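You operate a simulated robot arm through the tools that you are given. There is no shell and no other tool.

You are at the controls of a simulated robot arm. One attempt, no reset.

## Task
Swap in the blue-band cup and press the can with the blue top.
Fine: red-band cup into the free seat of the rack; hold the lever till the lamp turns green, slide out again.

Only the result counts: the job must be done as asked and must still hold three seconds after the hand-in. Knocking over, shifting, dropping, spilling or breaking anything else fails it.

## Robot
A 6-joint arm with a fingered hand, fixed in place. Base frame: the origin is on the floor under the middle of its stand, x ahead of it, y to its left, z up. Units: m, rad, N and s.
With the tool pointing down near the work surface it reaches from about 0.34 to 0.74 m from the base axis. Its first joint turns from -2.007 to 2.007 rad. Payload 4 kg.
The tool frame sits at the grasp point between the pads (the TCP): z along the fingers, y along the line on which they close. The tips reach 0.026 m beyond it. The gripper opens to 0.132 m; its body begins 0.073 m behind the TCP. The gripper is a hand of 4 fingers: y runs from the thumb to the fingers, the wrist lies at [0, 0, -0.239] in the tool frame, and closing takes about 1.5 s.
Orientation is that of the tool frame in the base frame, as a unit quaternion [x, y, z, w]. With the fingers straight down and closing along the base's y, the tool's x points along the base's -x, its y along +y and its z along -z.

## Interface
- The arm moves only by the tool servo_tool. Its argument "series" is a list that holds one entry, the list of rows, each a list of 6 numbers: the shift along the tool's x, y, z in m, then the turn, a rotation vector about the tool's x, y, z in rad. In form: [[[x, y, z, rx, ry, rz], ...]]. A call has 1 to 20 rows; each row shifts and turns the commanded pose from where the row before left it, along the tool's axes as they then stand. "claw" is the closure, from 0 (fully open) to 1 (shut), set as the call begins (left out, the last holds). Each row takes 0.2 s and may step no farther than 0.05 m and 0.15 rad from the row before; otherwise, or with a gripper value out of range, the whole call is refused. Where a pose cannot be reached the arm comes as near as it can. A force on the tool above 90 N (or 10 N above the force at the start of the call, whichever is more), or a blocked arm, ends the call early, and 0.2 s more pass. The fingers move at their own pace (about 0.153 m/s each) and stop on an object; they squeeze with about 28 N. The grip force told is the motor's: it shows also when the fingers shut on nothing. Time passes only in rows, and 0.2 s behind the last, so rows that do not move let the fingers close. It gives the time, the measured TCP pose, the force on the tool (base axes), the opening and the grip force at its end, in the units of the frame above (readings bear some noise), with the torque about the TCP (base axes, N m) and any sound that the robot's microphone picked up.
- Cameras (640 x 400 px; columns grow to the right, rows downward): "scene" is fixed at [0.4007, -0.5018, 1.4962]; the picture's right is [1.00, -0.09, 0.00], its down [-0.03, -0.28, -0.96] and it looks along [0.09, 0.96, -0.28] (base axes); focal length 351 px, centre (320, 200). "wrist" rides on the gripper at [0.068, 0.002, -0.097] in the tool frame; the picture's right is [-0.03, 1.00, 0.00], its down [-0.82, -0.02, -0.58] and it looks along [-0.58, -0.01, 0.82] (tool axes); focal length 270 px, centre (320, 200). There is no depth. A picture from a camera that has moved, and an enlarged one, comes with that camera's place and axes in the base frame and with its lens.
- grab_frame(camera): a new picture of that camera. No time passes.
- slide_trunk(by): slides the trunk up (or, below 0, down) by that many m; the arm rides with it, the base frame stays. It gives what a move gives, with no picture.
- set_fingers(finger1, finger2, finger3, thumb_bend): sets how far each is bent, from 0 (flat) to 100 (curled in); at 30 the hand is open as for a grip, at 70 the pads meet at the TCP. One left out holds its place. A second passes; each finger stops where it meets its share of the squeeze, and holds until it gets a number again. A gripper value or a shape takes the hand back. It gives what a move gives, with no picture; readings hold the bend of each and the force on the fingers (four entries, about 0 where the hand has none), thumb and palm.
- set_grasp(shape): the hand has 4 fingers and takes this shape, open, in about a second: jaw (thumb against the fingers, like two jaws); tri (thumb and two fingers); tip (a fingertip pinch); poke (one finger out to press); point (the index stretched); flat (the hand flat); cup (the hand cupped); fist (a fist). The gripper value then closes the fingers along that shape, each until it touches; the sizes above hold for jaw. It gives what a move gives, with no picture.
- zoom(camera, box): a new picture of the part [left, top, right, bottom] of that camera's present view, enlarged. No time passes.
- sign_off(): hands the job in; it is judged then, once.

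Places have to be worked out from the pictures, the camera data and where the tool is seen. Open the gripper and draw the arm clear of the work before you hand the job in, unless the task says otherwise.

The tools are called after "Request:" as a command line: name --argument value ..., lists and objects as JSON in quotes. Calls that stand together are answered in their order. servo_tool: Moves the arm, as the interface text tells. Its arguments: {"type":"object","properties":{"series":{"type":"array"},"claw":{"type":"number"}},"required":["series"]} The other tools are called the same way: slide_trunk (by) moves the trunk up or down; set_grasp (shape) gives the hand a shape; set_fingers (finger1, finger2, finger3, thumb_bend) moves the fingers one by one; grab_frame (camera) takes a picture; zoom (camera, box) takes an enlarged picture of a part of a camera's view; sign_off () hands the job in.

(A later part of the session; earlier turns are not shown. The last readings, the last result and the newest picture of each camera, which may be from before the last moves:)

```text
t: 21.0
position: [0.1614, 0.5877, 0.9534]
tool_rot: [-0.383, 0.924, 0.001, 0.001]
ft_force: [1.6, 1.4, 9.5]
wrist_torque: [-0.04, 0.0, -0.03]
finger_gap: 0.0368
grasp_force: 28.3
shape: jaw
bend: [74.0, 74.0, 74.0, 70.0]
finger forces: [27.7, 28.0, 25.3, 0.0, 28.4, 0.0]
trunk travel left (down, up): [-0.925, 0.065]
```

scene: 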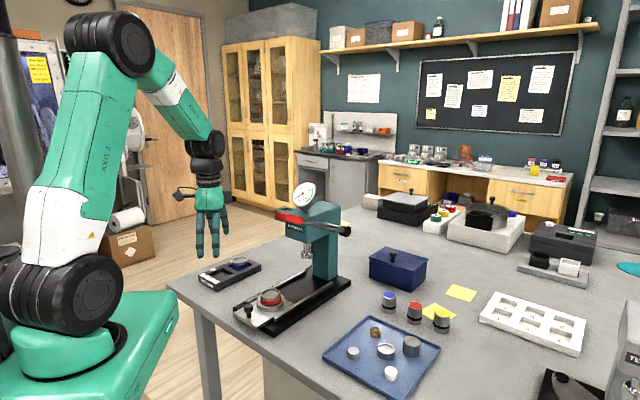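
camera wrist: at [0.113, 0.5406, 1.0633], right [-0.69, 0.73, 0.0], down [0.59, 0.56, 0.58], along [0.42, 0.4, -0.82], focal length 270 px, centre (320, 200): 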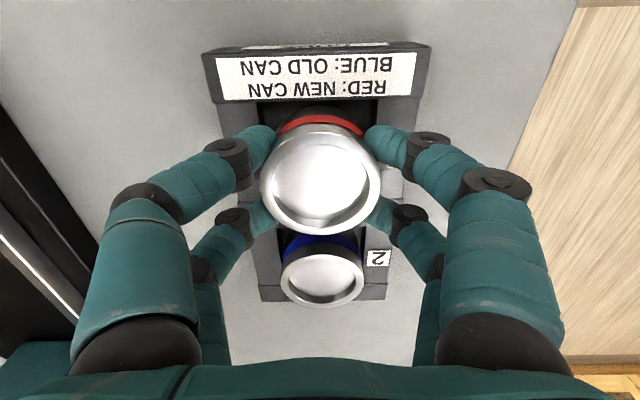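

A support force of about +13 N appeared, so the cup has bottomed (or tips touch the rack). I look before releasing.

Request:
zoom --camera "scene" --box '[198, 250, 248, 290]'

Request:
zoom --camera "wrist" --box '[220, 60, 420, 310]'

```text
10.00 times, centred on (223, 270) of scene
camera zoom: at [0.4007, -0.5018, 1.4962], right [1.0, -0.09, 0.0], down [-0.03, -0.28, -0.96], along [0.09, 0.96, -0.28], focal length 3514 px, centre (1290, -500)
```

zoom: 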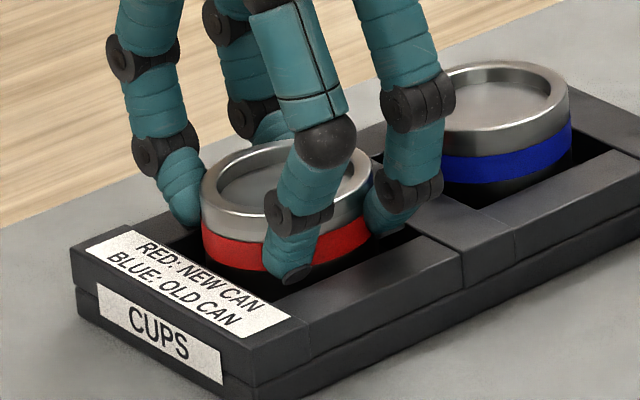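

```text
1.60 times, centred on (320, 185) of wrist
camera zoom: at [0.1122, 0.5408, 1.0515], right [-0.69, 0.73, 0.0], down [0.59, 0.56, 0.58], along [0.42, 0.4, -0.81], focal length 432 px, centre (320, 224)
```

zoom: 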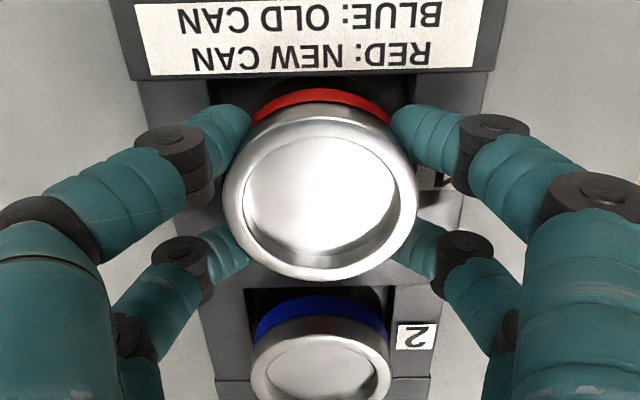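

The red cup's top matches where a fully seated cup should appear (within about 1 mm of the blue one's height). I release by opening part-way, leaving the fingers clear of the blue cup.

Request:
servo_tool --series '[[[0, 0, -0.001, 0, 0, 0], [0, 0, 0, 0, 0, 0], [0, 0, 0, 0, 0, 0], [0, 0, 0, 0, 0, 0]]]' --claw 0.5

Request:
zoom --camera "scene" --box '[198, 250, 248, 290]'

Request:
zoom --camera "wrist" --box '[220, 60, 420, 310]'

```text
t: 22.0
position: [0.1609, 0.5872, 0.9534]
tool_rot: [-0.383, 0.924, 0.0, 0.001]
ft_force: [-0.6, 0.4, 0.1]
wrist_torque: [-0.01, 0.03, 0.0]
finger_gap: 0.0655
grasp_force: 0.0
shape: jaw
bend: [73.0, 73.0, 73.0, 70.0]
finger forces: [0.0, 0.0, 0.0, 0.1, 0.1, 0.0]
trunk travel left (down, up): [-0.925, 0.065]
```

```text
10.00 times, centred on (223, 270) of scene
camera zoom: at [0.4007, -0.5018, 1.4962], right [1.0, -0.09, 0.0], down [-0.03, -0.28, -0.96], along [0.09, 0.96, -0.28], focal length 3514 px, centre (1290, -500)
```

zoom: 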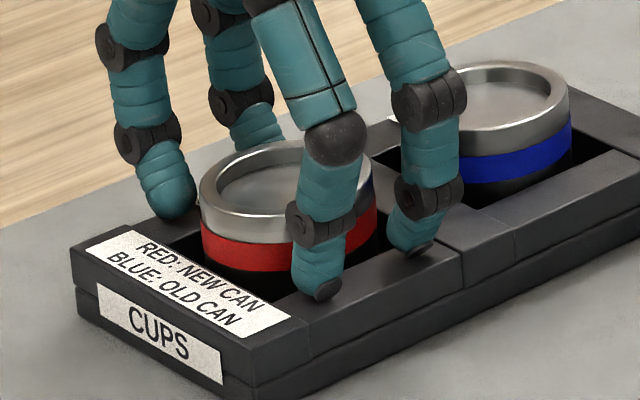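

```text
1.60 times, centred on (320, 185) of wrist
camera zoom: at [0.1123, 0.5403, 1.051], right [-0.69, 0.73, 0.0], down [0.59, 0.56, 0.58], along [0.42, 0.4, -0.82], focal length 432 px, centre (320, 224)
```

zoom: 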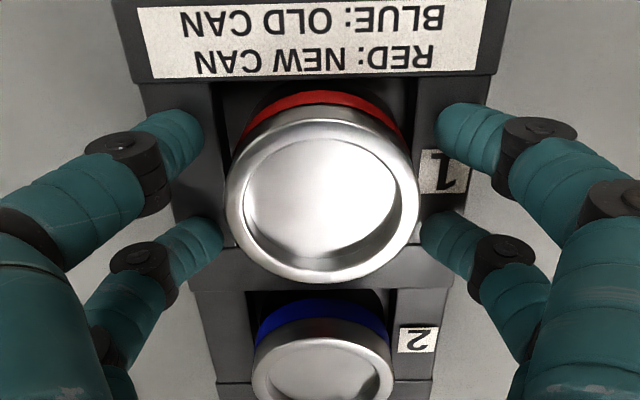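

Released; the red cup sits level in seat 1. I rise straight up 45 mm, then shift along the rack to above the blue cup.

Request:
servo_tool --series '[[[0, 0, -0.01, 0, 0, 0], [0, 0, -0.015, 0, 0, 0], [0, 0, -0.02, 0, 0, 0], [-0.028, 0, 0, 0, 0, 0], [-0.028, 0, 0, 0, 0, 0], [-0.028, 0, 0, 0, 0, 0], [0, 0, 0, 0, 0, 0], [0, 0, 0, 0, 0, 0]]]'

Request:
grab_frame --camera "wrist"

Request:
zoom --camera "wrist" --box '[240, 90, 400, 215]'

Request:
zoom --camera "scene" --box '[190, 230, 270, 290]'

```text
t: 23.8
position: [0.2222, 0.6467, 0.999]
tool_rot: [-0.383, 0.924, 0.0, 0.0]
ft_force: [-0.1, 0.3, 0.4]
wrist_torque: [-0.03, -0.01, -0.01]
finger_gap: 0.0655
grasp_force: 0.0
shape: jaw
bend: [73.0, 73.0, 73.0, 70.0]
finger forces: [0.0, 0.0, 0.0, 0.0, 0.0, 0.1]
trunk travel left (down, up): [-0.925, 0.065]
```

```text
taken
camera wrist: at [0.172, 0.5991, 1.0972], right [-0.69, 0.73, 0.0], down [0.59, 0.56, 0.58], along [0.42, 0.4, -0.82], focal length 270 px, centre (320, 200)
```

wrist: 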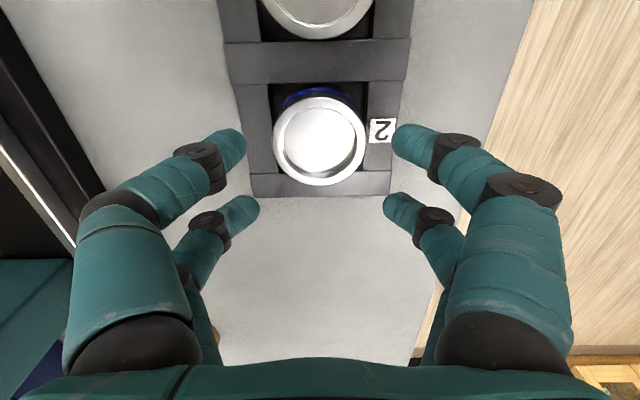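

```text
3.20 times, centred on (320, 152) of wrist
camera zoom: at [0.172, 0.5991, 1.0972], right [-0.69, 0.73, 0.0], down [0.59, 0.56, 0.58], along [0.42, 0.4, -0.82], focal length 865 px, centre (320, 352)
```

zoom: 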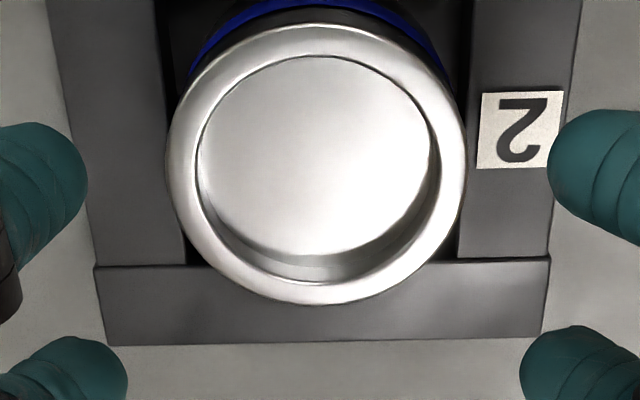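

```text
6.67 times, centred on (230, 260) of scene
camera zoom: at [0.4007, -0.5018, 1.4962], right [1.0, -0.09, 0.0], down [-0.03, -0.28, -0.96], along [0.09, 0.96, -0.28], focal length 2343 px, centre (920, -200)
```

zoom: 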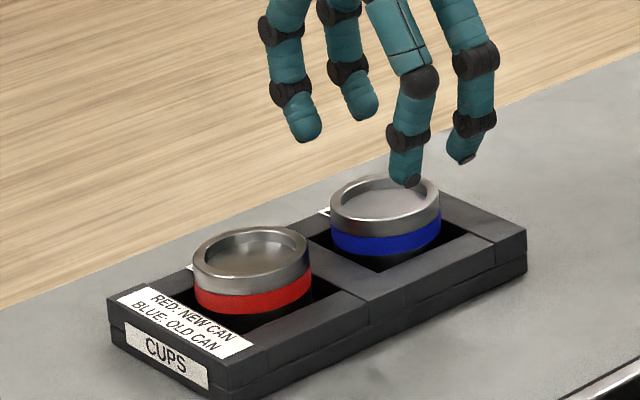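

The blue cup is about +2 mm in tool x from the axis. I correct and descend to the same relative grip height (TCP z≈0.955).

Request:
servo_tool --series '[[[0.002, -0.0003, 0.015, 0, 0, 0], [0, 0, 0.015, 0, 0, 0], [0, 0, 0.01, 0, 0, 0], [0, 0, 0.004, 0, 0, 0], [0, 0, 0, 0, 0, 0], [0, 0, 0, 0, 0, 0]]]'

Request:
zoom --camera "wrist" --box '[200, 60, 440, 240]'

Request:
zoom --camera "scene" --box '[210, 245, 270, 285]'

```text
t: 25.2
position: [0.219, 0.6453, 0.9541]
tool_rot: [-0.383, 0.924, 0.0, 0.0]
ft_force: [0.1, 0.2, -0.3]
wrist_torque: [0.02, 0.0, 0.0]
finger_gap: 0.0657
grasp_force: 0.0
shape: jaw
bend: [73.0, 73.0, 73.0, 70.0]
finger forces: [0.0, 0.1, 0.1, 0.1, 0.1, 0.1]
trunk travel left (down, up): [-0.925, 0.065]
```

```text
2.22 times, centred on (320, 150) of wrist
camera zoom: at [0.1705, 0.598, 1.0519], right [-0.69, 0.73, 0.0], down [0.59, 0.56, 0.58], along [0.42, 0.4, -0.82], focal length 601 px, centre (320, 311)
```

zoom: 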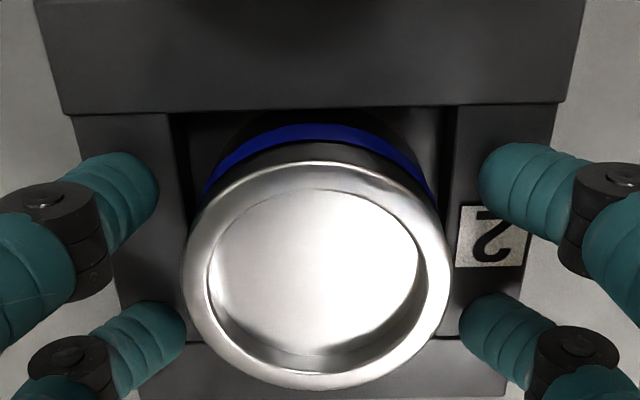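

```text
10.00 times, centred on (240, 265) of scene
camera zoom: at [0.4007, -0.5018, 1.4962], right [1.0, -0.09, 0.0], down [-0.03, -0.28, -0.96], along [0.09, 0.96, -0.28], focal length 3514 px, centre (1120, -450)
```

zoom: 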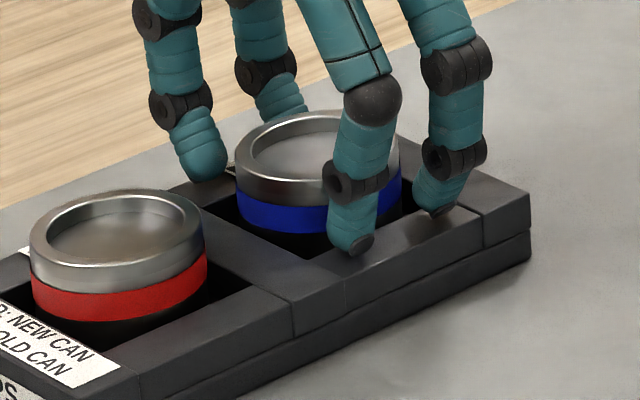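

The cup is nearly centred; I nudge +1.5 mm in tool x and −0.7 mm in y, then close on it.

Request:
servo_tool --series '[[[0.0015, -0.0007, 0, 0, 0, 0], [0, 0, 0, 0, 0, 0]]]'

Request:
servo_tool --series '[[[0, 0, 0, 0, 0, 0], [0, 0, 0, 0, 0, 0], [0, 0, 0, 0, 0, 0], [0, 0, 0, 0, 0, 0], [0, 0, 0, 0, 0, 0], [0, 0, 0, 0, 0, 0]]]' --claw 1.0

Request:
zoom --camera "wrist" --box '[200, 60, 440, 240]'

Request:
zoom --camera "scene" --box '[210, 245, 270, 285]'

```text
t: 25.8
position: [0.2196, 0.6441, 0.9536]
tool_rot: [-0.382, 0.924, 0.0, 0.0]
ft_force: [-0.1, 0.3, 0.5]
wrist_torque: [0.02, 0.02, -0.01]
finger_gap: 0.0655
grasp_force: 0.0
shape: jaw
bend: [73.0, 73.0, 73.0, 70.0]
finger forces: [0.0, 0.0, 0.0, 0.1, 0.0, 0.0]
trunk travel left (down, up): [-0.925, 0.065]
```

```text
t: 27.2
position: [0.2197, 0.644, 0.9541]
tool_rot: [-0.382, 0.924, 0.0, 0.0]
ft_force: [-1.0, 0.3, -1.3]
wrist_torque: [-0.02, 0.01, -0.01]
finger_gap: 0.0365
grasp_force: 28.0
shape: jaw
bend: [74.0, 74.0, 74.0, 70.0]
finger forces: [26.6, 28.1, 26.3, 0.0, 23.1, 0.1]
trunk travel left (down, up): [-0.925, 0.065]
```

```text
2.22 times, centred on (320, 150) of wrist
camera zoom: at [0.1701, 0.5964, 1.0517], right [-0.69, 0.73, 0.0], down [0.59, 0.56, 0.58], along [0.42, 0.4, -0.82], focal length 601 px, centre (320, 311)
```

zoom: 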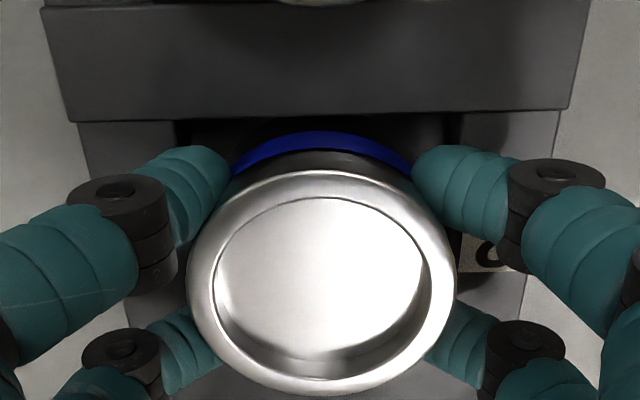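

```text
10.00 times, centred on (240, 265) of scene
camera zoom: at [0.4007, -0.5018, 1.4962], right [1.0, -0.09, 0.0], down [-0.03, -0.28, -0.96], along [0.09, 0.96, -0.28], focal length 3514 px, centre (1120, -450)
```

zoom: 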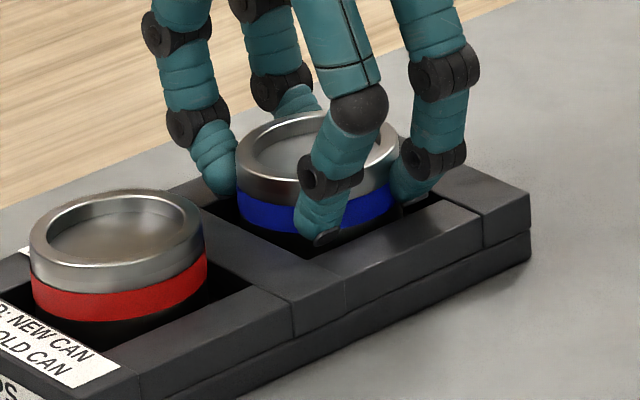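

The blue cup is gripped (about 26 N per finger). I lift it straight up and compare how it sits in the hand.

Request:
servo_tool --series '[[[0, 0, -0.004, 0, 0, 0], [0, 0, -0.006, 0, 0, 0], [0, 0, -0.01, 0, 0, 0], [0, 0, -0.02, 0, 0, 0], [0, 0, -0.03, 0, 0, 0], [0, 0, -0.03, 0, 0, 0], [0, 0, 0, 0, 0, 0]]]'

Request:
grab_frame --camera "wrist"

Request:
zoom --camera "wrist" --box '[240, 90, 400, 250]'

Request:
zoom --camera "scene" --box '[190, 220, 290, 300]'

```text
t: 28.8
position: [0.2206, 0.6439, 1.0547]
tool_rot: [-0.383, 0.924, 0.001, 0.001]
ft_force: [0.3, 0.2, -3.1]
wrist_torque: [-0.03, -0.02, -0.04]
finger_gap: 0.0362
grasp_force: 28.1
shape: jaw
bend: [74.0, 74.0, 74.0, 70.0]
finger forces: [26.8, 28.4, 26.6, 0.0, 23.0, 0.0]
trunk travel left (down, up): [-0.925, 0.065]
```

```text
taken
camera wrist: at [0.1709, 0.5971, 1.1526], right [-0.69, 0.73, 0.0], down [0.59, 0.56, 0.58], along [0.42, 0.4, -0.82], focal length 270 px, centre (320, 200)
```

wrist: 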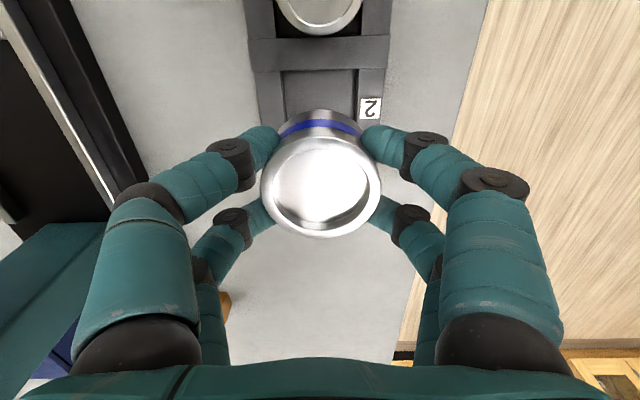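

```text
2.50 times, centred on (320, 170) of wrist
camera zoom: at [0.1709, 0.5971, 1.1526], right [-0.69, 0.73, 0.0], down [0.59, 0.56, 0.58], along [0.42, 0.4, -0.82], focal length 676 px, centre (320, 275)
```

zoom: 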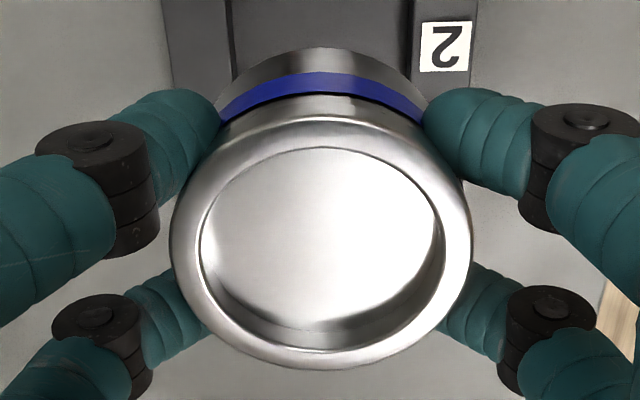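

```text
5.00 times, centred on (240, 260) of scene
camera zoom: at [0.4007, -0.5018, 1.4962], right [1.0, -0.09, 0.0], down [-0.03, -0.28, -0.96], along [0.09, 0.96, -0.28], focal length 1757 px, centre (720, -100)
```

zoom: 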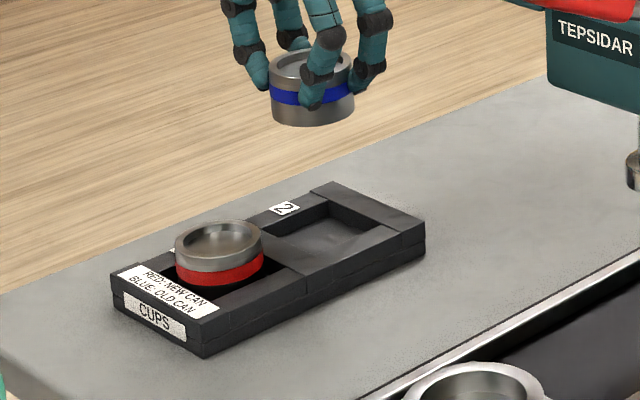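

The blue cup sits about 1.4 mm further toward −x in the hand than the red one did. I return along the reverse path to above the ring with that correction.

Request:
servo_tool --series '[[[0.0145, -0.0386, 0, 0, 0, 0], [0.0145, -0.0386, 0, 0, 0, 0], [0.0145, -0.0386, 0, 0, 0, 0], [0.0145, -0.0387, 0, 0, 0, 0], [0.0144, -0.0387, 0, 0, 0, 0], [0.0144, -0.0387, 0, 0, 0, 0], [0.0144, -0.0386, 0, 0, 0, 0], [0, 0, 0.02, 0, 0, 0], [0, 0, 0.015, 0, 0, 0], [0, 0, 0, 0, 0, 0], [0, 0, 0, 0, 0, 0]]]'

Request:
grab_frame --camera "wrist"

Request:
zoom --camera "wrist" --box '[220, 40, 420, 165]'

Request:
zoom --camera "scene" --box '[240, 255, 310, 310]'

```text
t: 31.2
position: [0.3399, 0.38, 1.0189]
tool_rot: [-0.382, 0.924, 0.0, 0.0]
ft_force: [-0.1, -0.6, -3.5]
wrist_torque: [0.01, -0.01, 0.03]
finger_gap: 0.0359
grasp_force: 27.8
shape: jaw
bend: [74.0, 74.0, 73.0, 70.0]
finger forces: [26.6, 28.5, 27.5, 0.1, 23.8, 0.0]
trunk travel left (down, up): [-0.925, 0.065]
```

```text
taken
camera wrist: at [0.2901, 0.3339, 1.1166], right [-0.69, 0.73, 0.0], down [0.59, 0.56, 0.58], along [0.42, 0.4, -0.82], focal length 270 px, centre (320, 200)
```

wrist: 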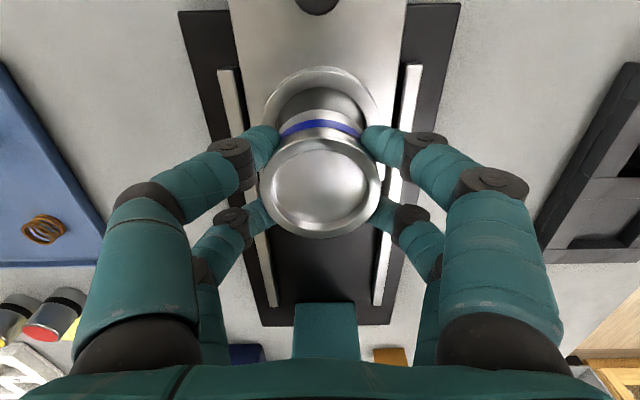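

```text
3.20 times, centred on (320, 102) of wrist
camera zoom: at [0.2901, 0.3339, 1.1166], right [-0.69, 0.73, 0.0], down [0.59, 0.56, 0.58], along [0.42, 0.4, -0.82], focal length 865 px, centre (320, 512)
```

zoom: 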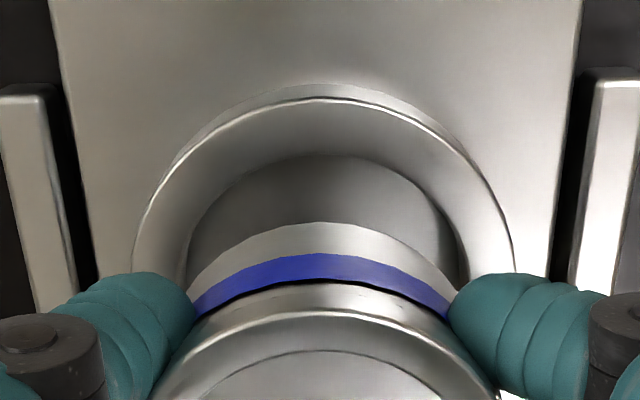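

```text
7.27 times, centred on (275, 282) of scene
camera zoom: at [0.4007, -0.5018, 1.4962], right [1.0, -0.09, 0.0], down [-0.03, -0.28, -0.96], along [0.09, 0.96, -0.28], focal length 2556 px, centre (647, -400)
```

zoom: 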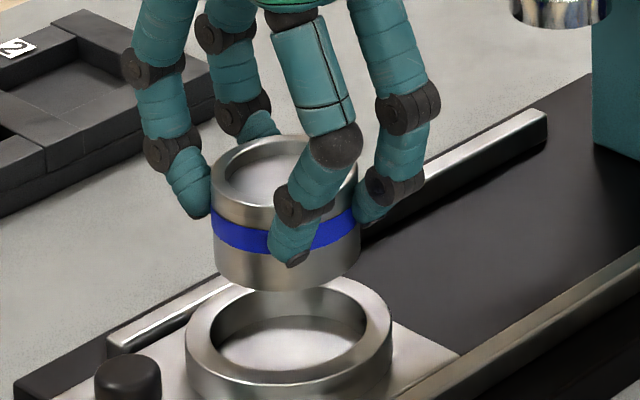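

Both views put cup and ring within about 0.5 mm of each other. I lower to about 5 mm above the ring and recheck.

Request:
servo_tool --series '[[[0, 0.0004, 0.01, 0, 0, 0], [0, 0, 0.01, 0, 0, 0], [0, 0, 0.004, 0, 0, 0], [0, 0, 0, 0, 0, 0]]]'

Request:
zoom --camera "wrist" --box '[220, 40, 420, 165]'

Request:
zoom --camera "scene" --box '[240, 255, 310, 310]'

```text
t: 32.2
position: [0.3387, 0.3817, 0.9939]
tool_rot: [-0.383, 0.924, 0.001, -0.001]
ft_force: [0.5, 0.2, -4.3]
wrist_torque: [-0.04, 0.01, 0.03]
finger_gap: 0.0361
grasp_force: 27.9
shape: jaw
bend: [74.0, 74.0, 73.0, 70.0]
finger forces: [26.7, 28.5, 27.6, 0.0, 23.8, 0.0]
trunk travel left (down, up): [-0.925, 0.065]
```

```text
3.20 times, centred on (320, 102) of wrist
camera zoom: at [0.2897, 0.3346, 1.0921], right [-0.69, 0.73, 0.0], down [0.59, 0.56, 0.58], along [0.42, 0.4, -0.82], focal length 865 px, centre (320, 512)
```

zoom: 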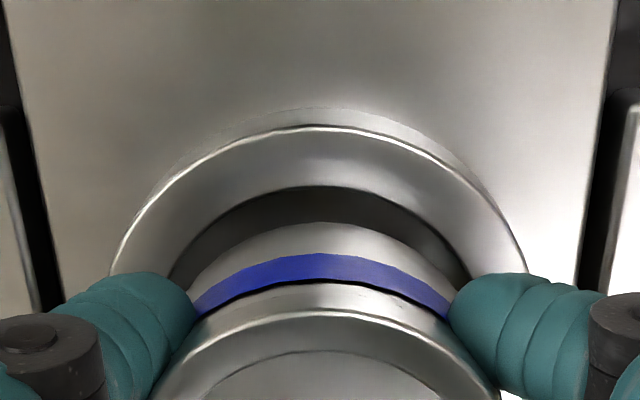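

```text
7.27 times, centred on (275, 282) of scene
camera zoom: at [0.4007, -0.5018, 1.4962], right [1.0, -0.09, 0.0], down [-0.03, -0.28, -0.96], along [0.09, 0.96, -0.28], focal length 2556 px, centre (647, -400)
```

zoom: 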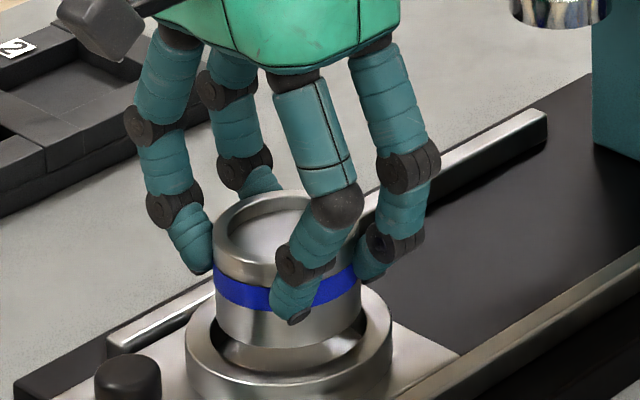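

Aligned to within about 0.5 mm in both views. I lower the cup into the ring in small steps, watching the force.

Request:
servo_tool --series '[[[0, -0.0005, 0.004, 0, 0, 0], [0, 0, 0.004, 0, 0, 0], [0, 0, 0.003, 0, 0, 0], [0, 0, 0, 0, 0, 0]]]'

Request:
zoom --camera "scene" --box '[240, 255, 310, 310]'

```text
t: 33.2
position: [0.3391, 0.382, 0.9843]
tool_rot: [-0.383, 0.924, 0.0, 0.0]
ft_force: [0.0, 0.2, -4.4]
wrist_torque: [-0.05, 0.02, 0.01]
finger_gap: 0.0359
grasp_force: 27.8
shape: jaw
bend: [74.0, 74.0, 73.0, 70.0]
finger forces: [26.6, 28.5, 27.7, 0.0, 23.8, 0.0]
trunk travel left (down, up): [-0.925, 0.065]
```

```text
7.27 times, centred on (275, 282) of scene
camera zoom: at [0.4007, -0.5018, 1.4962], right [1.0, -0.09, 0.0], down [-0.03, -0.28, -0.96], along [0.09, 0.96, -0.28], focal length 2556 px, centre (647, -400)
```

zoom: 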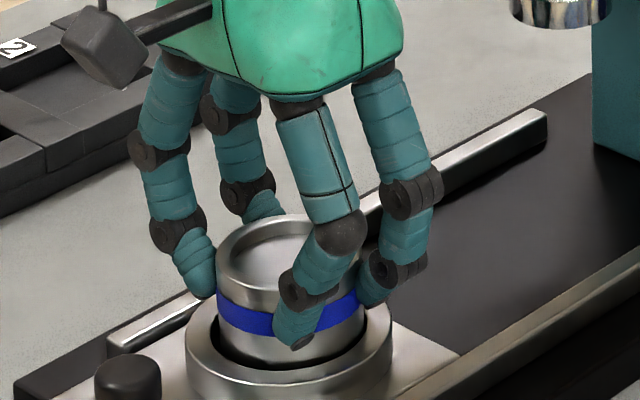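

The cup bottom is now inside the ring with no contact force. I continue down toward the seated height (TCP z≈0.974).

Request:
servo_tool --series '[[[0, 0, 0.003, 0, 0, 0], [0, 0, 0.003, 0, 0, 0], [0, 0, 0.002, 0, 0, 0], [0, 0, 0, 0, 0, 0]]]'

Request:
zoom --camera "scene" --box '[250, 265, 310, 313]'

```text
t: 34.2
position: [0.3396, 0.3819, 0.9766]
tool_rot: [-0.382, 0.924, 0.0, 0.0]
ft_force: [0.7, -1.2, -3.6]
wrist_torque: [0.01, -0.01, 0.0]
finger_gap: 0.036
grasp_force: 27.9
shape: jaw
bend: [74.0, 74.0, 73.0, 70.0]
finger forces: [26.7, 28.5, 27.7, 0.0, 23.8, 0.0]
trunk travel left (down, up): [-0.925, 0.065]
```

```text
8.33 times, centred on (280, 289) of scene
camera zoom: at [0.4007, -0.5018, 1.4962], right [1.0, -0.09, 0.0], down [-0.03, -0.28, -0.96], along [0.09, 0.96, -0.28], focal length 2928 px, centre (653, -542)
```

zoom: 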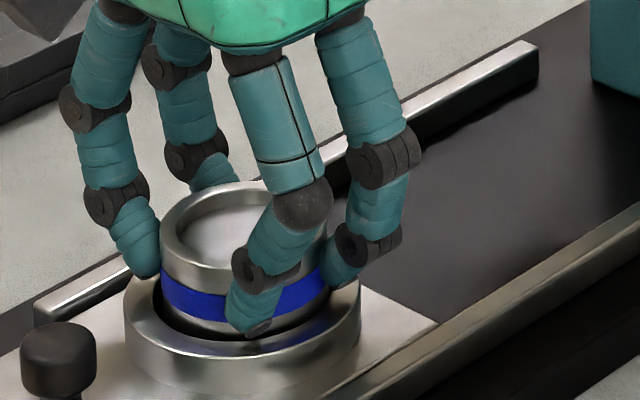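

The band is still about 3 mm higher than the red one sat, so I go on in 1.5 mm steps.

Request:
servo_tool --series '[[[0, 0, 0.0015, 0, 0, 0], [0, 0, 0.001, 0, 0, 0], [0, 0, 0, 0, 0, 0]]]'

```text
t: 35.0
position: [0.3393, 0.3813, 0.9735]
tool_rot: [-0.383, 0.924, 0.0, -0.001]
ft_force: [0.1, 0.2, -4.7]
wrist_torque: [-0.01, 0.01, -0.02]
finger_gap: 0.0359
grasp_force: 27.7
shape: jaw
bend: [74.0, 74.0, 73.0, 70.0]
finger forces: [26.6, 28.5, 27.7, 0.0, 23.8, 0.0]
trunk travel left (down, up): [-0.925, 0.065]
```

No contact yet at z=0.9735. Another 1.5 mm.

Request:
servo_tool --series '[[[0, 0, 0.001, 0, 0, 0], [0, 0, 0.0008, 0, 0, 0], [0, 0, 0, 0, 0, 0]]]'

Request:
zoom --camera "scene" --box '[250, 265, 310, 313]'

```text
t: 35.8
position: [0.3397, 0.3806, 0.9712]
tool_rot: [-0.383, 0.924, 0.0, 0.001]
ft_force: [-1.1, 2.2, 3.1]
wrist_torque: [0.05, 0.01, 0.02]
finger_gap: 0.0359
grasp_force: 28.3
shape: jaw
bend: [74.0, 74.0, 74.0, 70.0]
finger forces: [27.4, 30.0, 27.2, 0.1, 23.9, 0.0]
trunk travel left (down, up): [-0.925, 0.065]
```

```text
8.33 times, centred on (280, 289) of scene
camera zoom: at [0.4007, -0.5018, 1.4962], right [1.0, -0.09, 0.0], down [-0.03, -0.28, -0.96], along [0.09, 0.96, -0.28], focal length 2928 px, centre (653, -542)
```

zoom: 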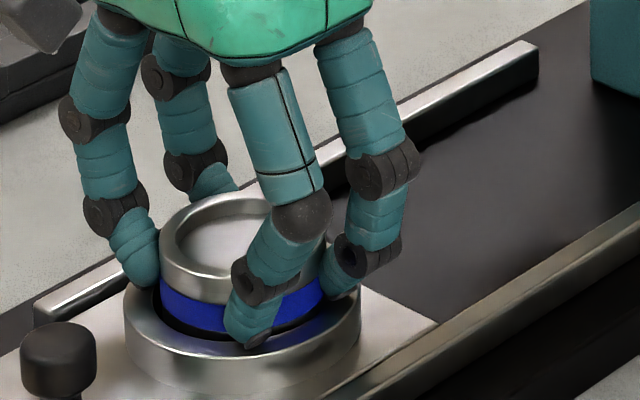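

Contact at z≈0.971 and the blue band sits exactly where the red one did, so it is seated. I release.

Request:
servo_tool --series '[[[0, 0, -0.0005, 0, 0, 0], [0, 0, 0, 0, 0, 0], [0, 0, 0, 0, 0, 0], [0, 0, 0, 0, 0, 0]]]' --claw 0.5

Request:
zoom --camera "scene" --box '[250, 265, 310, 313]'

Request:
zoom --camera "wrist" --box '[200, 60, 440, 240]'

```text
t: 36.8
position: [0.3402, 0.3799, 0.9727]
tool_rot: [-0.383, 0.924, -0.001, 0.0]
ft_force: [-0.2, -0.5, -0.5]
wrist_torque: [-0.01, 0.0, 0.02]
finger_gap: 0.0654
grasp_force: 0.0
shape: jaw
bend: [73.0, 73.0, 73.0, 70.0]
finger forces: [0.0, 0.1, 0.1, 0.1, 0.0, 0.0]
trunk travel left (down, up): [-0.925, 0.065]
```

```text
8.33 times, centred on (280, 289) of scene
camera zoom: at [0.4007, -0.5018, 1.4962], right [1.0, -0.09, 0.0], down [-0.03, -0.28, -0.96], along [0.09, 0.96, -0.28], focal length 2928 px, centre (653, -542)
```

zoom: 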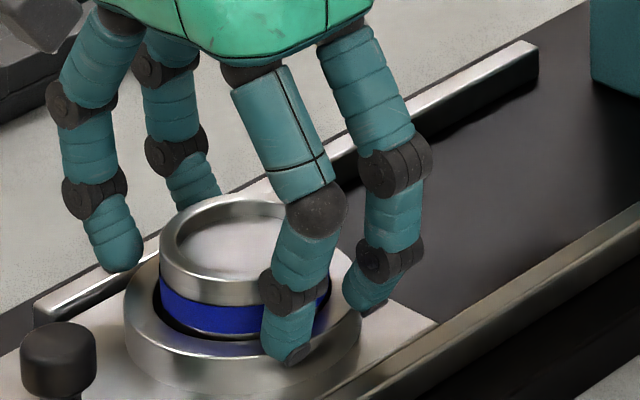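

```text
2.22 times, centred on (320, 150) of wrist
camera zoom: at [0.2901, 0.3333, 1.0704], right [-0.69, 0.73, 0.0], down [0.59, 0.56, 0.58], along [0.42, 0.4, -0.82], focal length 601 px, centre (320, 311)
```

zoom: 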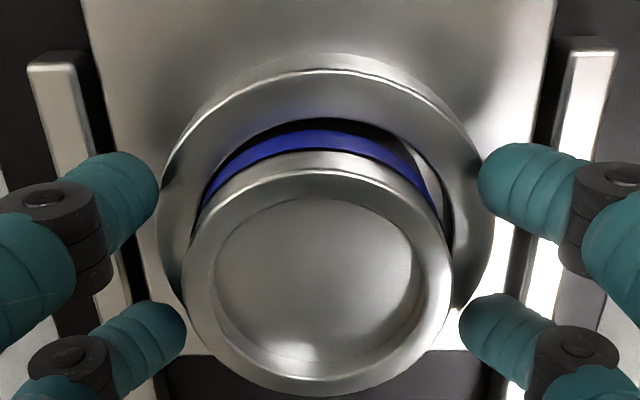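

The blue cup is seated in the ring on the slide and free of the hand. Now I back straight up high, cross over the lever (tips stay above 1.3), and stop on the far side at about (0.50, 0.15, 1.36) to look at the cans.

Request:
servo_tool --series '[[[0, 0, -0.01, 0, 0, 0], [0, 0, -0.03, 0, 0, 0], [0, 0, -0.05, 0, 0, 0], [0, 0, -0.05, 0, 0, 0], [0, 0, -0.05, 0, 0, 0], [0, 0, -0.05, 0, 0, 0], [0, 0, -0.05, 0, 0, 0], [0, 0, -0.05, 0, 0, 0], [0, 0, -0.05, 0, 0, 0], [0.0083, -0.046, 0, 0, 0, 0], [0.0083, -0.046, 0, 0, 0, 0], [0.0083, -0.046, 0, 0, 0, 0], [0.0083, -0.046, 0, 0, 0, 0], [0.0083, -0.046, 0, 0, 0, 0], [0.0083, -0.046, 0, 0, 0, 0], [0, 0, 0, 0, 0, 0]]]'

Request:
grab_frame --camera "scene"

Request:
grab_frame --camera "wrist"

```text
t: 40.2
position: [0.5027, 0.1506, 1.3633]
tool_rot: [-0.383, 0.924, 0.0, 0.0]
ft_force: [0.4, 0.6, 0.0]
wrist_torque: [-0.02, 0.0, 0.03]
finger_gap: 0.0655
grasp_force: 0.1
shape: jaw
bend: [73.0, 73.0, 73.0, 70.0]
finger forces: [0.1, 0.0, 0.0, 0.0, 0.0, 0.0]
trunk travel left (down, up): [-0.925, 0.065]
```

```text
taken
```

scene: 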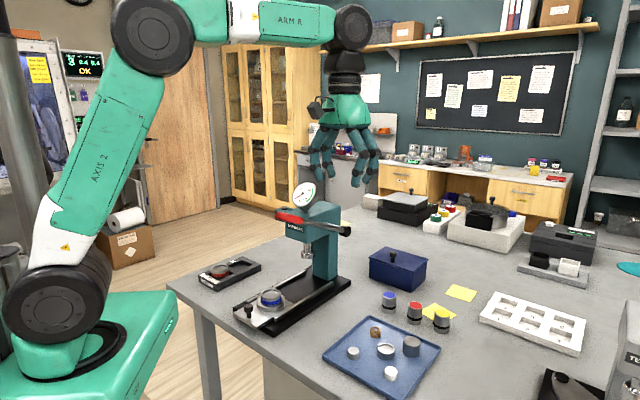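

```text
taken
camera wrist: at [0.4528, 0.1029, 1.462], right [-0.69, 0.72, 0.0], down [0.59, 0.56, 0.58], along [0.42, 0.4, -0.82], focal length 270 px, centre (320, 200)
```

wrist: 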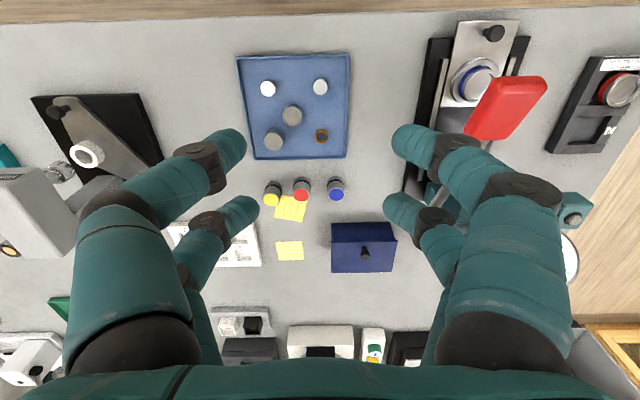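

The arm model I get from the pictures (shoulder near z 1.19, elbow and forearm lengths about 0.43 and 0.30 m) suggests the can at ~0.77 m needs a tilted hand, with the elbow passing above the lever handle. I zoom on the cans to fix the blue can's position.

Request:
zoom --camera "wrist" --box '[250, 150, 410, 250]'

Request:
zoom --camera "scene" --box '[370, 280, 460, 340]'

Request:
zoom --camera "wrist" --box '[400, 10, 640, 160]'

```text
4.00 times, centred on (330, 200) of wrist
camera zoom: at [0.4528, 0.1029, 1.462], right [-0.69, 0.72, 0.0], down [0.59, 0.56, 0.58], along [0.42, 0.4, -0.82], focal length 1081 px, centre (280, 200)
```

zoom: 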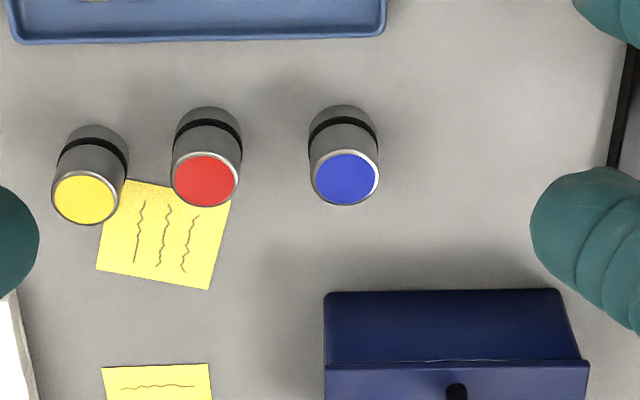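

```text
6.67 times, centred on (415, 310) of scene
camera zoom: at [0.4007, -0.5018, 1.4962], right [1.0, -0.09, 0.0], down [-0.03, -0.28, -0.96], along [0.09, 0.96, -0.28], focal length 2343 px, centre (-313, -533)
```

zoom: 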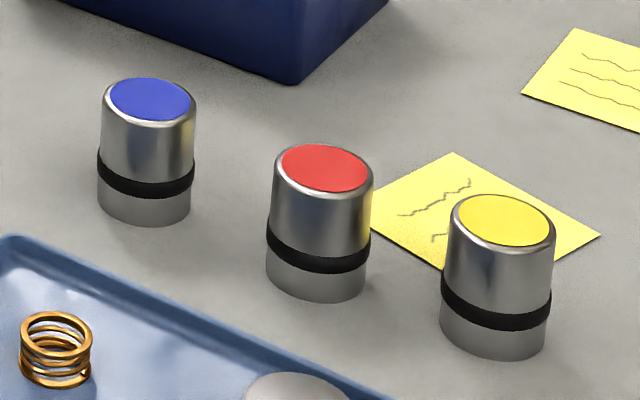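

```text
2.67 times, centred on (520, 85) of wrist
camera zoom: at [0.4528, 0.1029, 1.462], right [-0.69, 0.72, 0.0], down [0.59, 0.56, 0.58], along [0.42, 0.4, -0.82], focal length 721 px, centre (-213, 507)
```

zoom: 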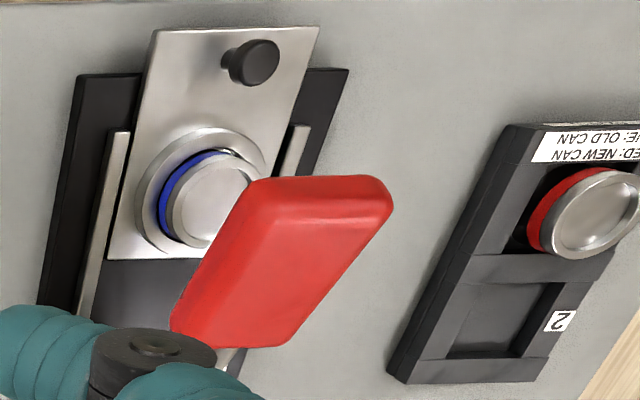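

Blue can top is at about (0.677, 0.365, 0.953), 0.040 m wide, 0.051 m tall, standing on table z≈0.902, with the red can 0.079 m away along −y of the tool. I tilt the hand 20° outward (−ry) here in free space and raise the trunk 0.05 to give the elbow room over the lever handle.

Request:
servo_tool --series '[[[0, 0, 0, 0, -0.1163, 0], [0, 0, 0, 0, -0.1163, 0], [0, 0, 0, 0, -0.1164, 0], [0, 0, 0, 0, 0, 0]]]' --claw 0.5

Request:
slide_trunk --by 0.05

```text
t: 41.2
position: [0.501, 0.1518, 1.3625]
tool_rot: [-0.377, 0.91, 0.066, 0.161]
ft_force: [0.8, -0.5, -0.7]
wrist_torque: [-0.03, 0.0, 0.03]
finger_gap: 0.0657
grasp_force: 0.0
shape: jaw
bend: [73.0, 73.0, 73.0, 70.0]
finger forces: [0.0, 0.0, 0.1, 0.1, 0.0, 0.0]
trunk travel left (down, up): [-0.925, 0.065]
```

```text
t: 42.1
position: [0.5003, 0.1502, 1.4131]
tool_rot: [-0.377, 0.91, 0.066, 0.161]
ft_force: [0.8, -0.7, -0.4]
wrist_torque: [0.01, 0.02, 0.0]
finger_gap: 0.0655
grasp_force: 0.1
shape: jaw
bend: [73.0, 73.0, 73.0, 70.0]
finger forces: [0.1, 0.0, 0.0, 0.0, 0.1, 0.0]
trunk travel left (down, up): [-0.975, 0.015]
```

The tilt is right (tool z now leans along +u) and the trunk is up 5 cm. I narrow the hand to about 0.045 m and move part-way along a diagonal toward the can, then look at elbow-to-lever clearance.

Request:
servo_tool --series '[[[-0.0147, 0.0027, 0.0387, 0, 0, 0], [-0.0147, 0.0027, 0.0387, 0, 0, 0], [-0.0147, 0.0027, 0.0387, 0, 0, 0], [-0.0147, 0.0027, 0.0387, 0, 0, 0], [-0.0147, 0.0027, 0.0387, 0, 0, 0], [-0.0147, 0.0027, 0.0387, 0, 0, 0], [0, 0, 0, 0, 0, 0]]]' --claw 0.66

Request:
grab_frame --camera "scene"

Request:
grab_frame --camera "wrist"

```text
t: 43.7
position: [0.6045, 0.2756, 1.2269]
tool_rot: [-0.377, 0.909, 0.067, 0.162]
ft_force: [0.7, -0.3, 0.1]
wrist_torque: [0.02, -0.03, 0.0]
finger_gap: 0.0449
grasp_force: 0.0
shape: jaw
bend: [73.0, 73.0, 73.0, 70.0]
finger forces: [0.0, 0.0, 0.0, 0.0, 0.0, 0.0]
trunk travel left (down, up): [-0.975, 0.015]
```

```text
taken
```

scene: 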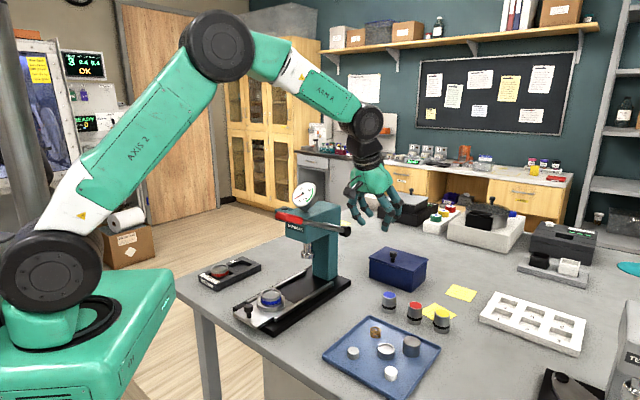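

```text
taken
camera wrist: at [0.5344, 0.2087, 1.2948], right [-0.69, 0.72, 0.01], down [0.42, 0.39, 0.82], along [0.59, 0.57, -0.57], focal length 270 px, centre (320, 200)
```

wrist: 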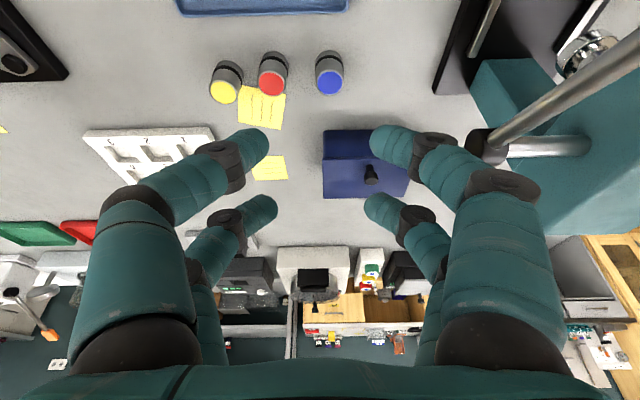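

The elbow is well above the lever so far and the hand is clear of the hub. I continue the diagonal to about 0.15 m above the can.

Request:
servo_tool --series '[[[-0.0146, 0.003, 0.039, 0, 0, 0], [-0.0146, 0.003, 0.039, 0, 0, 0], [-0.0146, 0.003, 0.039, 0, 0, 0], [-0.0146, 0.003, 0.039, 0, 0, 0], [0, 0, 0, 0, 0, 0]]]'

Request:
grab_frame --camera "scene"

Request:
grab_frame --camera "wrist"

```text
t: 44.9
position: [0.6721, 0.3614, 1.0996]
tool_rot: [-0.376, 0.91, 0.066, 0.16]
ft_force: [-0.3, -0.1, 0.1]
wrist_torque: [-0.03, 0.0, 0.01]
finger_gap: 0.0454
grasp_force: 0.1
shape: jaw
bend: [73.0, 73.0, 73.0, 70.0]
finger forces: [0.0, 0.0, 0.1, 0.0, 0.0, 0.0]
trunk travel left (down, up): [-0.975, 0.015]
```

```text
taken
```

scene: 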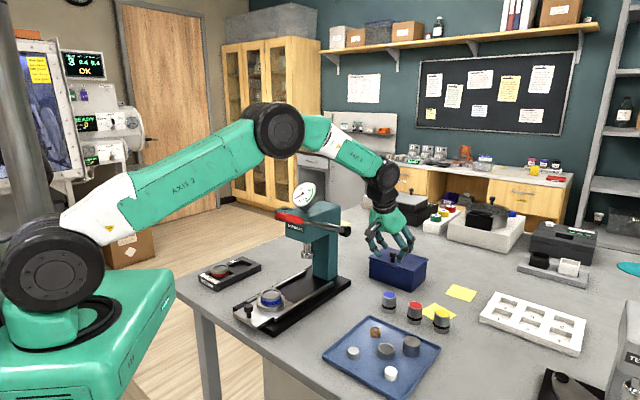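

```text
taken
camera wrist: at [0.6027, 0.2946, 1.1671], right [-0.69, 0.72, 0.01], down [0.42, 0.39, 0.82], along [0.59, 0.57, -0.57], focal length 270 px, centre (320, 200)
```

wrist: 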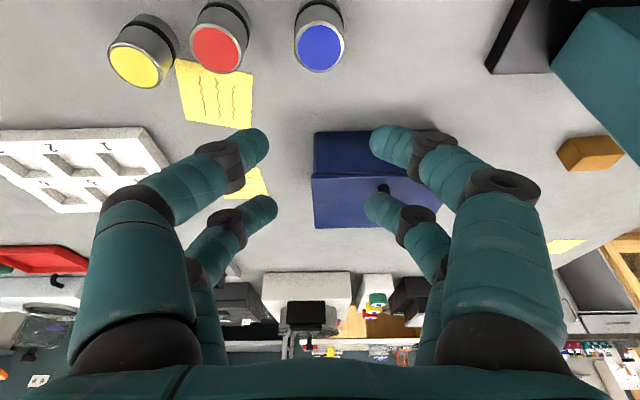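

The tool is over the can, and the predicted can pixel (317,47) agrees with the seen one (319,47). I zoom for a finer check before descending.

Request:
zoom --camera "wrist" --box '[260, 0, 380, 80]'

Request:
zoom --camera "scene" --box '[350, 200, 460, 320]'

Request:
zoom --camera "scene" --box '[220, 90, 400, 250]'

```text
5.00 times, centred on (320, 40) of wrist
camera zoom: at [0.6027, 0.2946, 1.1671], right [-0.69, 0.72, 0.01], down [0.42, 0.39, 0.82], along [0.59, 0.57, -0.57], focal length 1351 px, centre (320, 1000)
```

zoom: 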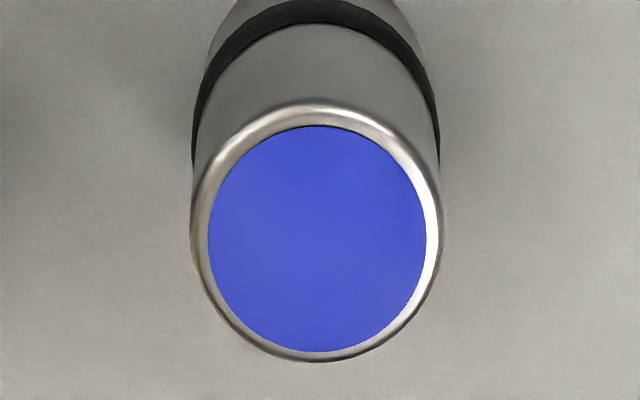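

```text
3.33 times, centred on (405, 260) of scene
camera zoom: at [0.4007, -0.5018, 1.4962], right [1.0, -0.09, 0.0], down [-0.03, -0.28, -0.96], along [0.09, 0.96, -0.28], focal length 1171 px, centre (37, 0)
```

zoom: 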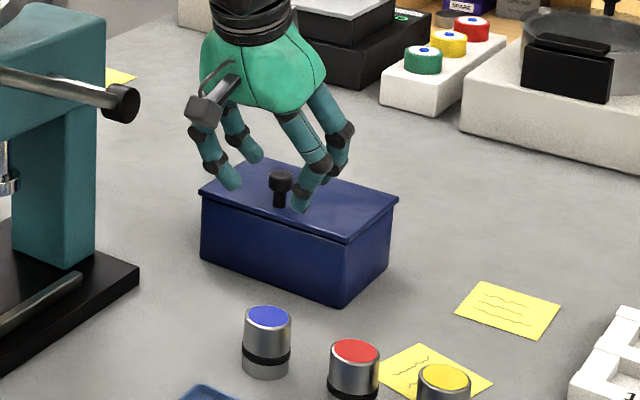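

```text
2.50 times, centred on (310, 170) of scene
camera zoom: at [0.4007, -0.5018, 1.4962], right [1.0, -0.09, 0.0], down [-0.03, -0.28, -0.96], along [0.09, 0.96, -0.28], focal length 878 px, centre (345, 275)
```

zoom: 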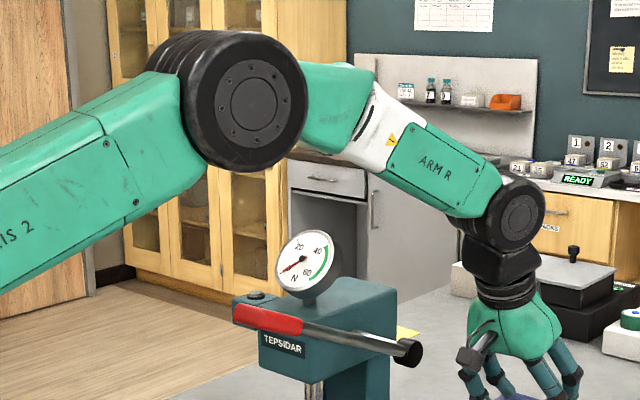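

The can is within 1 mm laterally of the tool axis. I descend vertically 0.10 m (still above the can top) and check the elbow/lever gap and finger positions.

Request:
servo_tool --series '[[[0.0086, 0.0009, 0.0235, 0, 0, 0], [0.0086, 0, 0.0235, 0, 0, 0], [0.0086, 0, 0.0235, 0, 0, 0], [0.0086, 0, 0.0235, 0, 0, 0], [0, 0, 0, 0, 0, 0]]]'

Request:
zoom --camera "scene" --box '[220, 120, 460, 320]'

Request:
zoom --camera "scene" --box '[350, 240, 450, 320]'

Request:
grab_frame --camera "wrist"

```text
t: 46.1
position: [0.6715, 0.3607, 0.9975]
tool_rot: [-0.377, 0.91, 0.066, 0.16]
ft_force: [-0.1, 0.0, 0.1]
wrist_torque: [0.01, -0.01, 0.03]
finger_gap: 0.0452
grasp_force: 0.0
shape: jaw
bend: [73.0, 73.0, 73.0, 70.0]
finger forces: [0.0, 0.1, 0.1, 0.0, 0.1, 0.0]
trunk travel left (down, up): [-0.975, 0.015]
```

```text
2.00 times, centred on (340, 220) of scene
camera zoom: at [0.4007, -0.5018, 1.4962], right [1.0, -0.09, 0.0], down [-0.03, -0.28, -0.96], along [0.09, 0.96, -0.28], focal length 703 px, centre (280, 160)
```

zoom: 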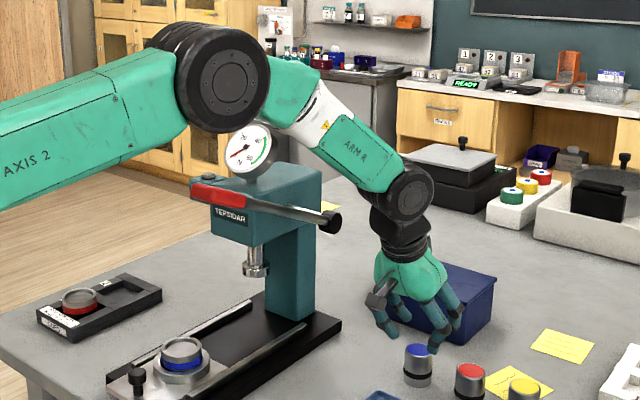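

```text
5.00 times, centred on (400, 280) of scene
camera zoom: at [0.4007, -0.5018, 1.4962], right [1.0, -0.09, 0.0], down [-0.03, -0.28, -0.96], along [0.09, 0.96, -0.28], focal length 1757 px, centre (-80, -200)
```

zoom: 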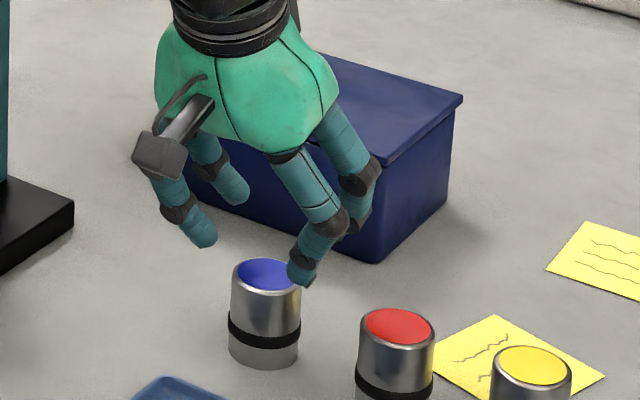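

```text
taken
camera wrist: at [0.6013, 0.2934, 1.0665], right [-0.69, 0.72, 0.01], down [0.42, 0.39, 0.82], along [0.59, 0.57, -0.57], focal length 270 px, centre (320, 200)
```

wrist: 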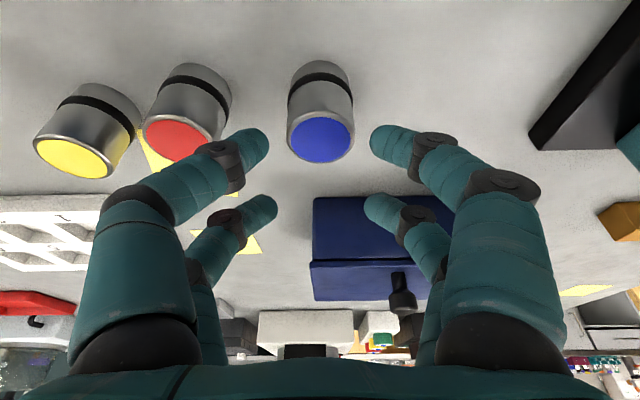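

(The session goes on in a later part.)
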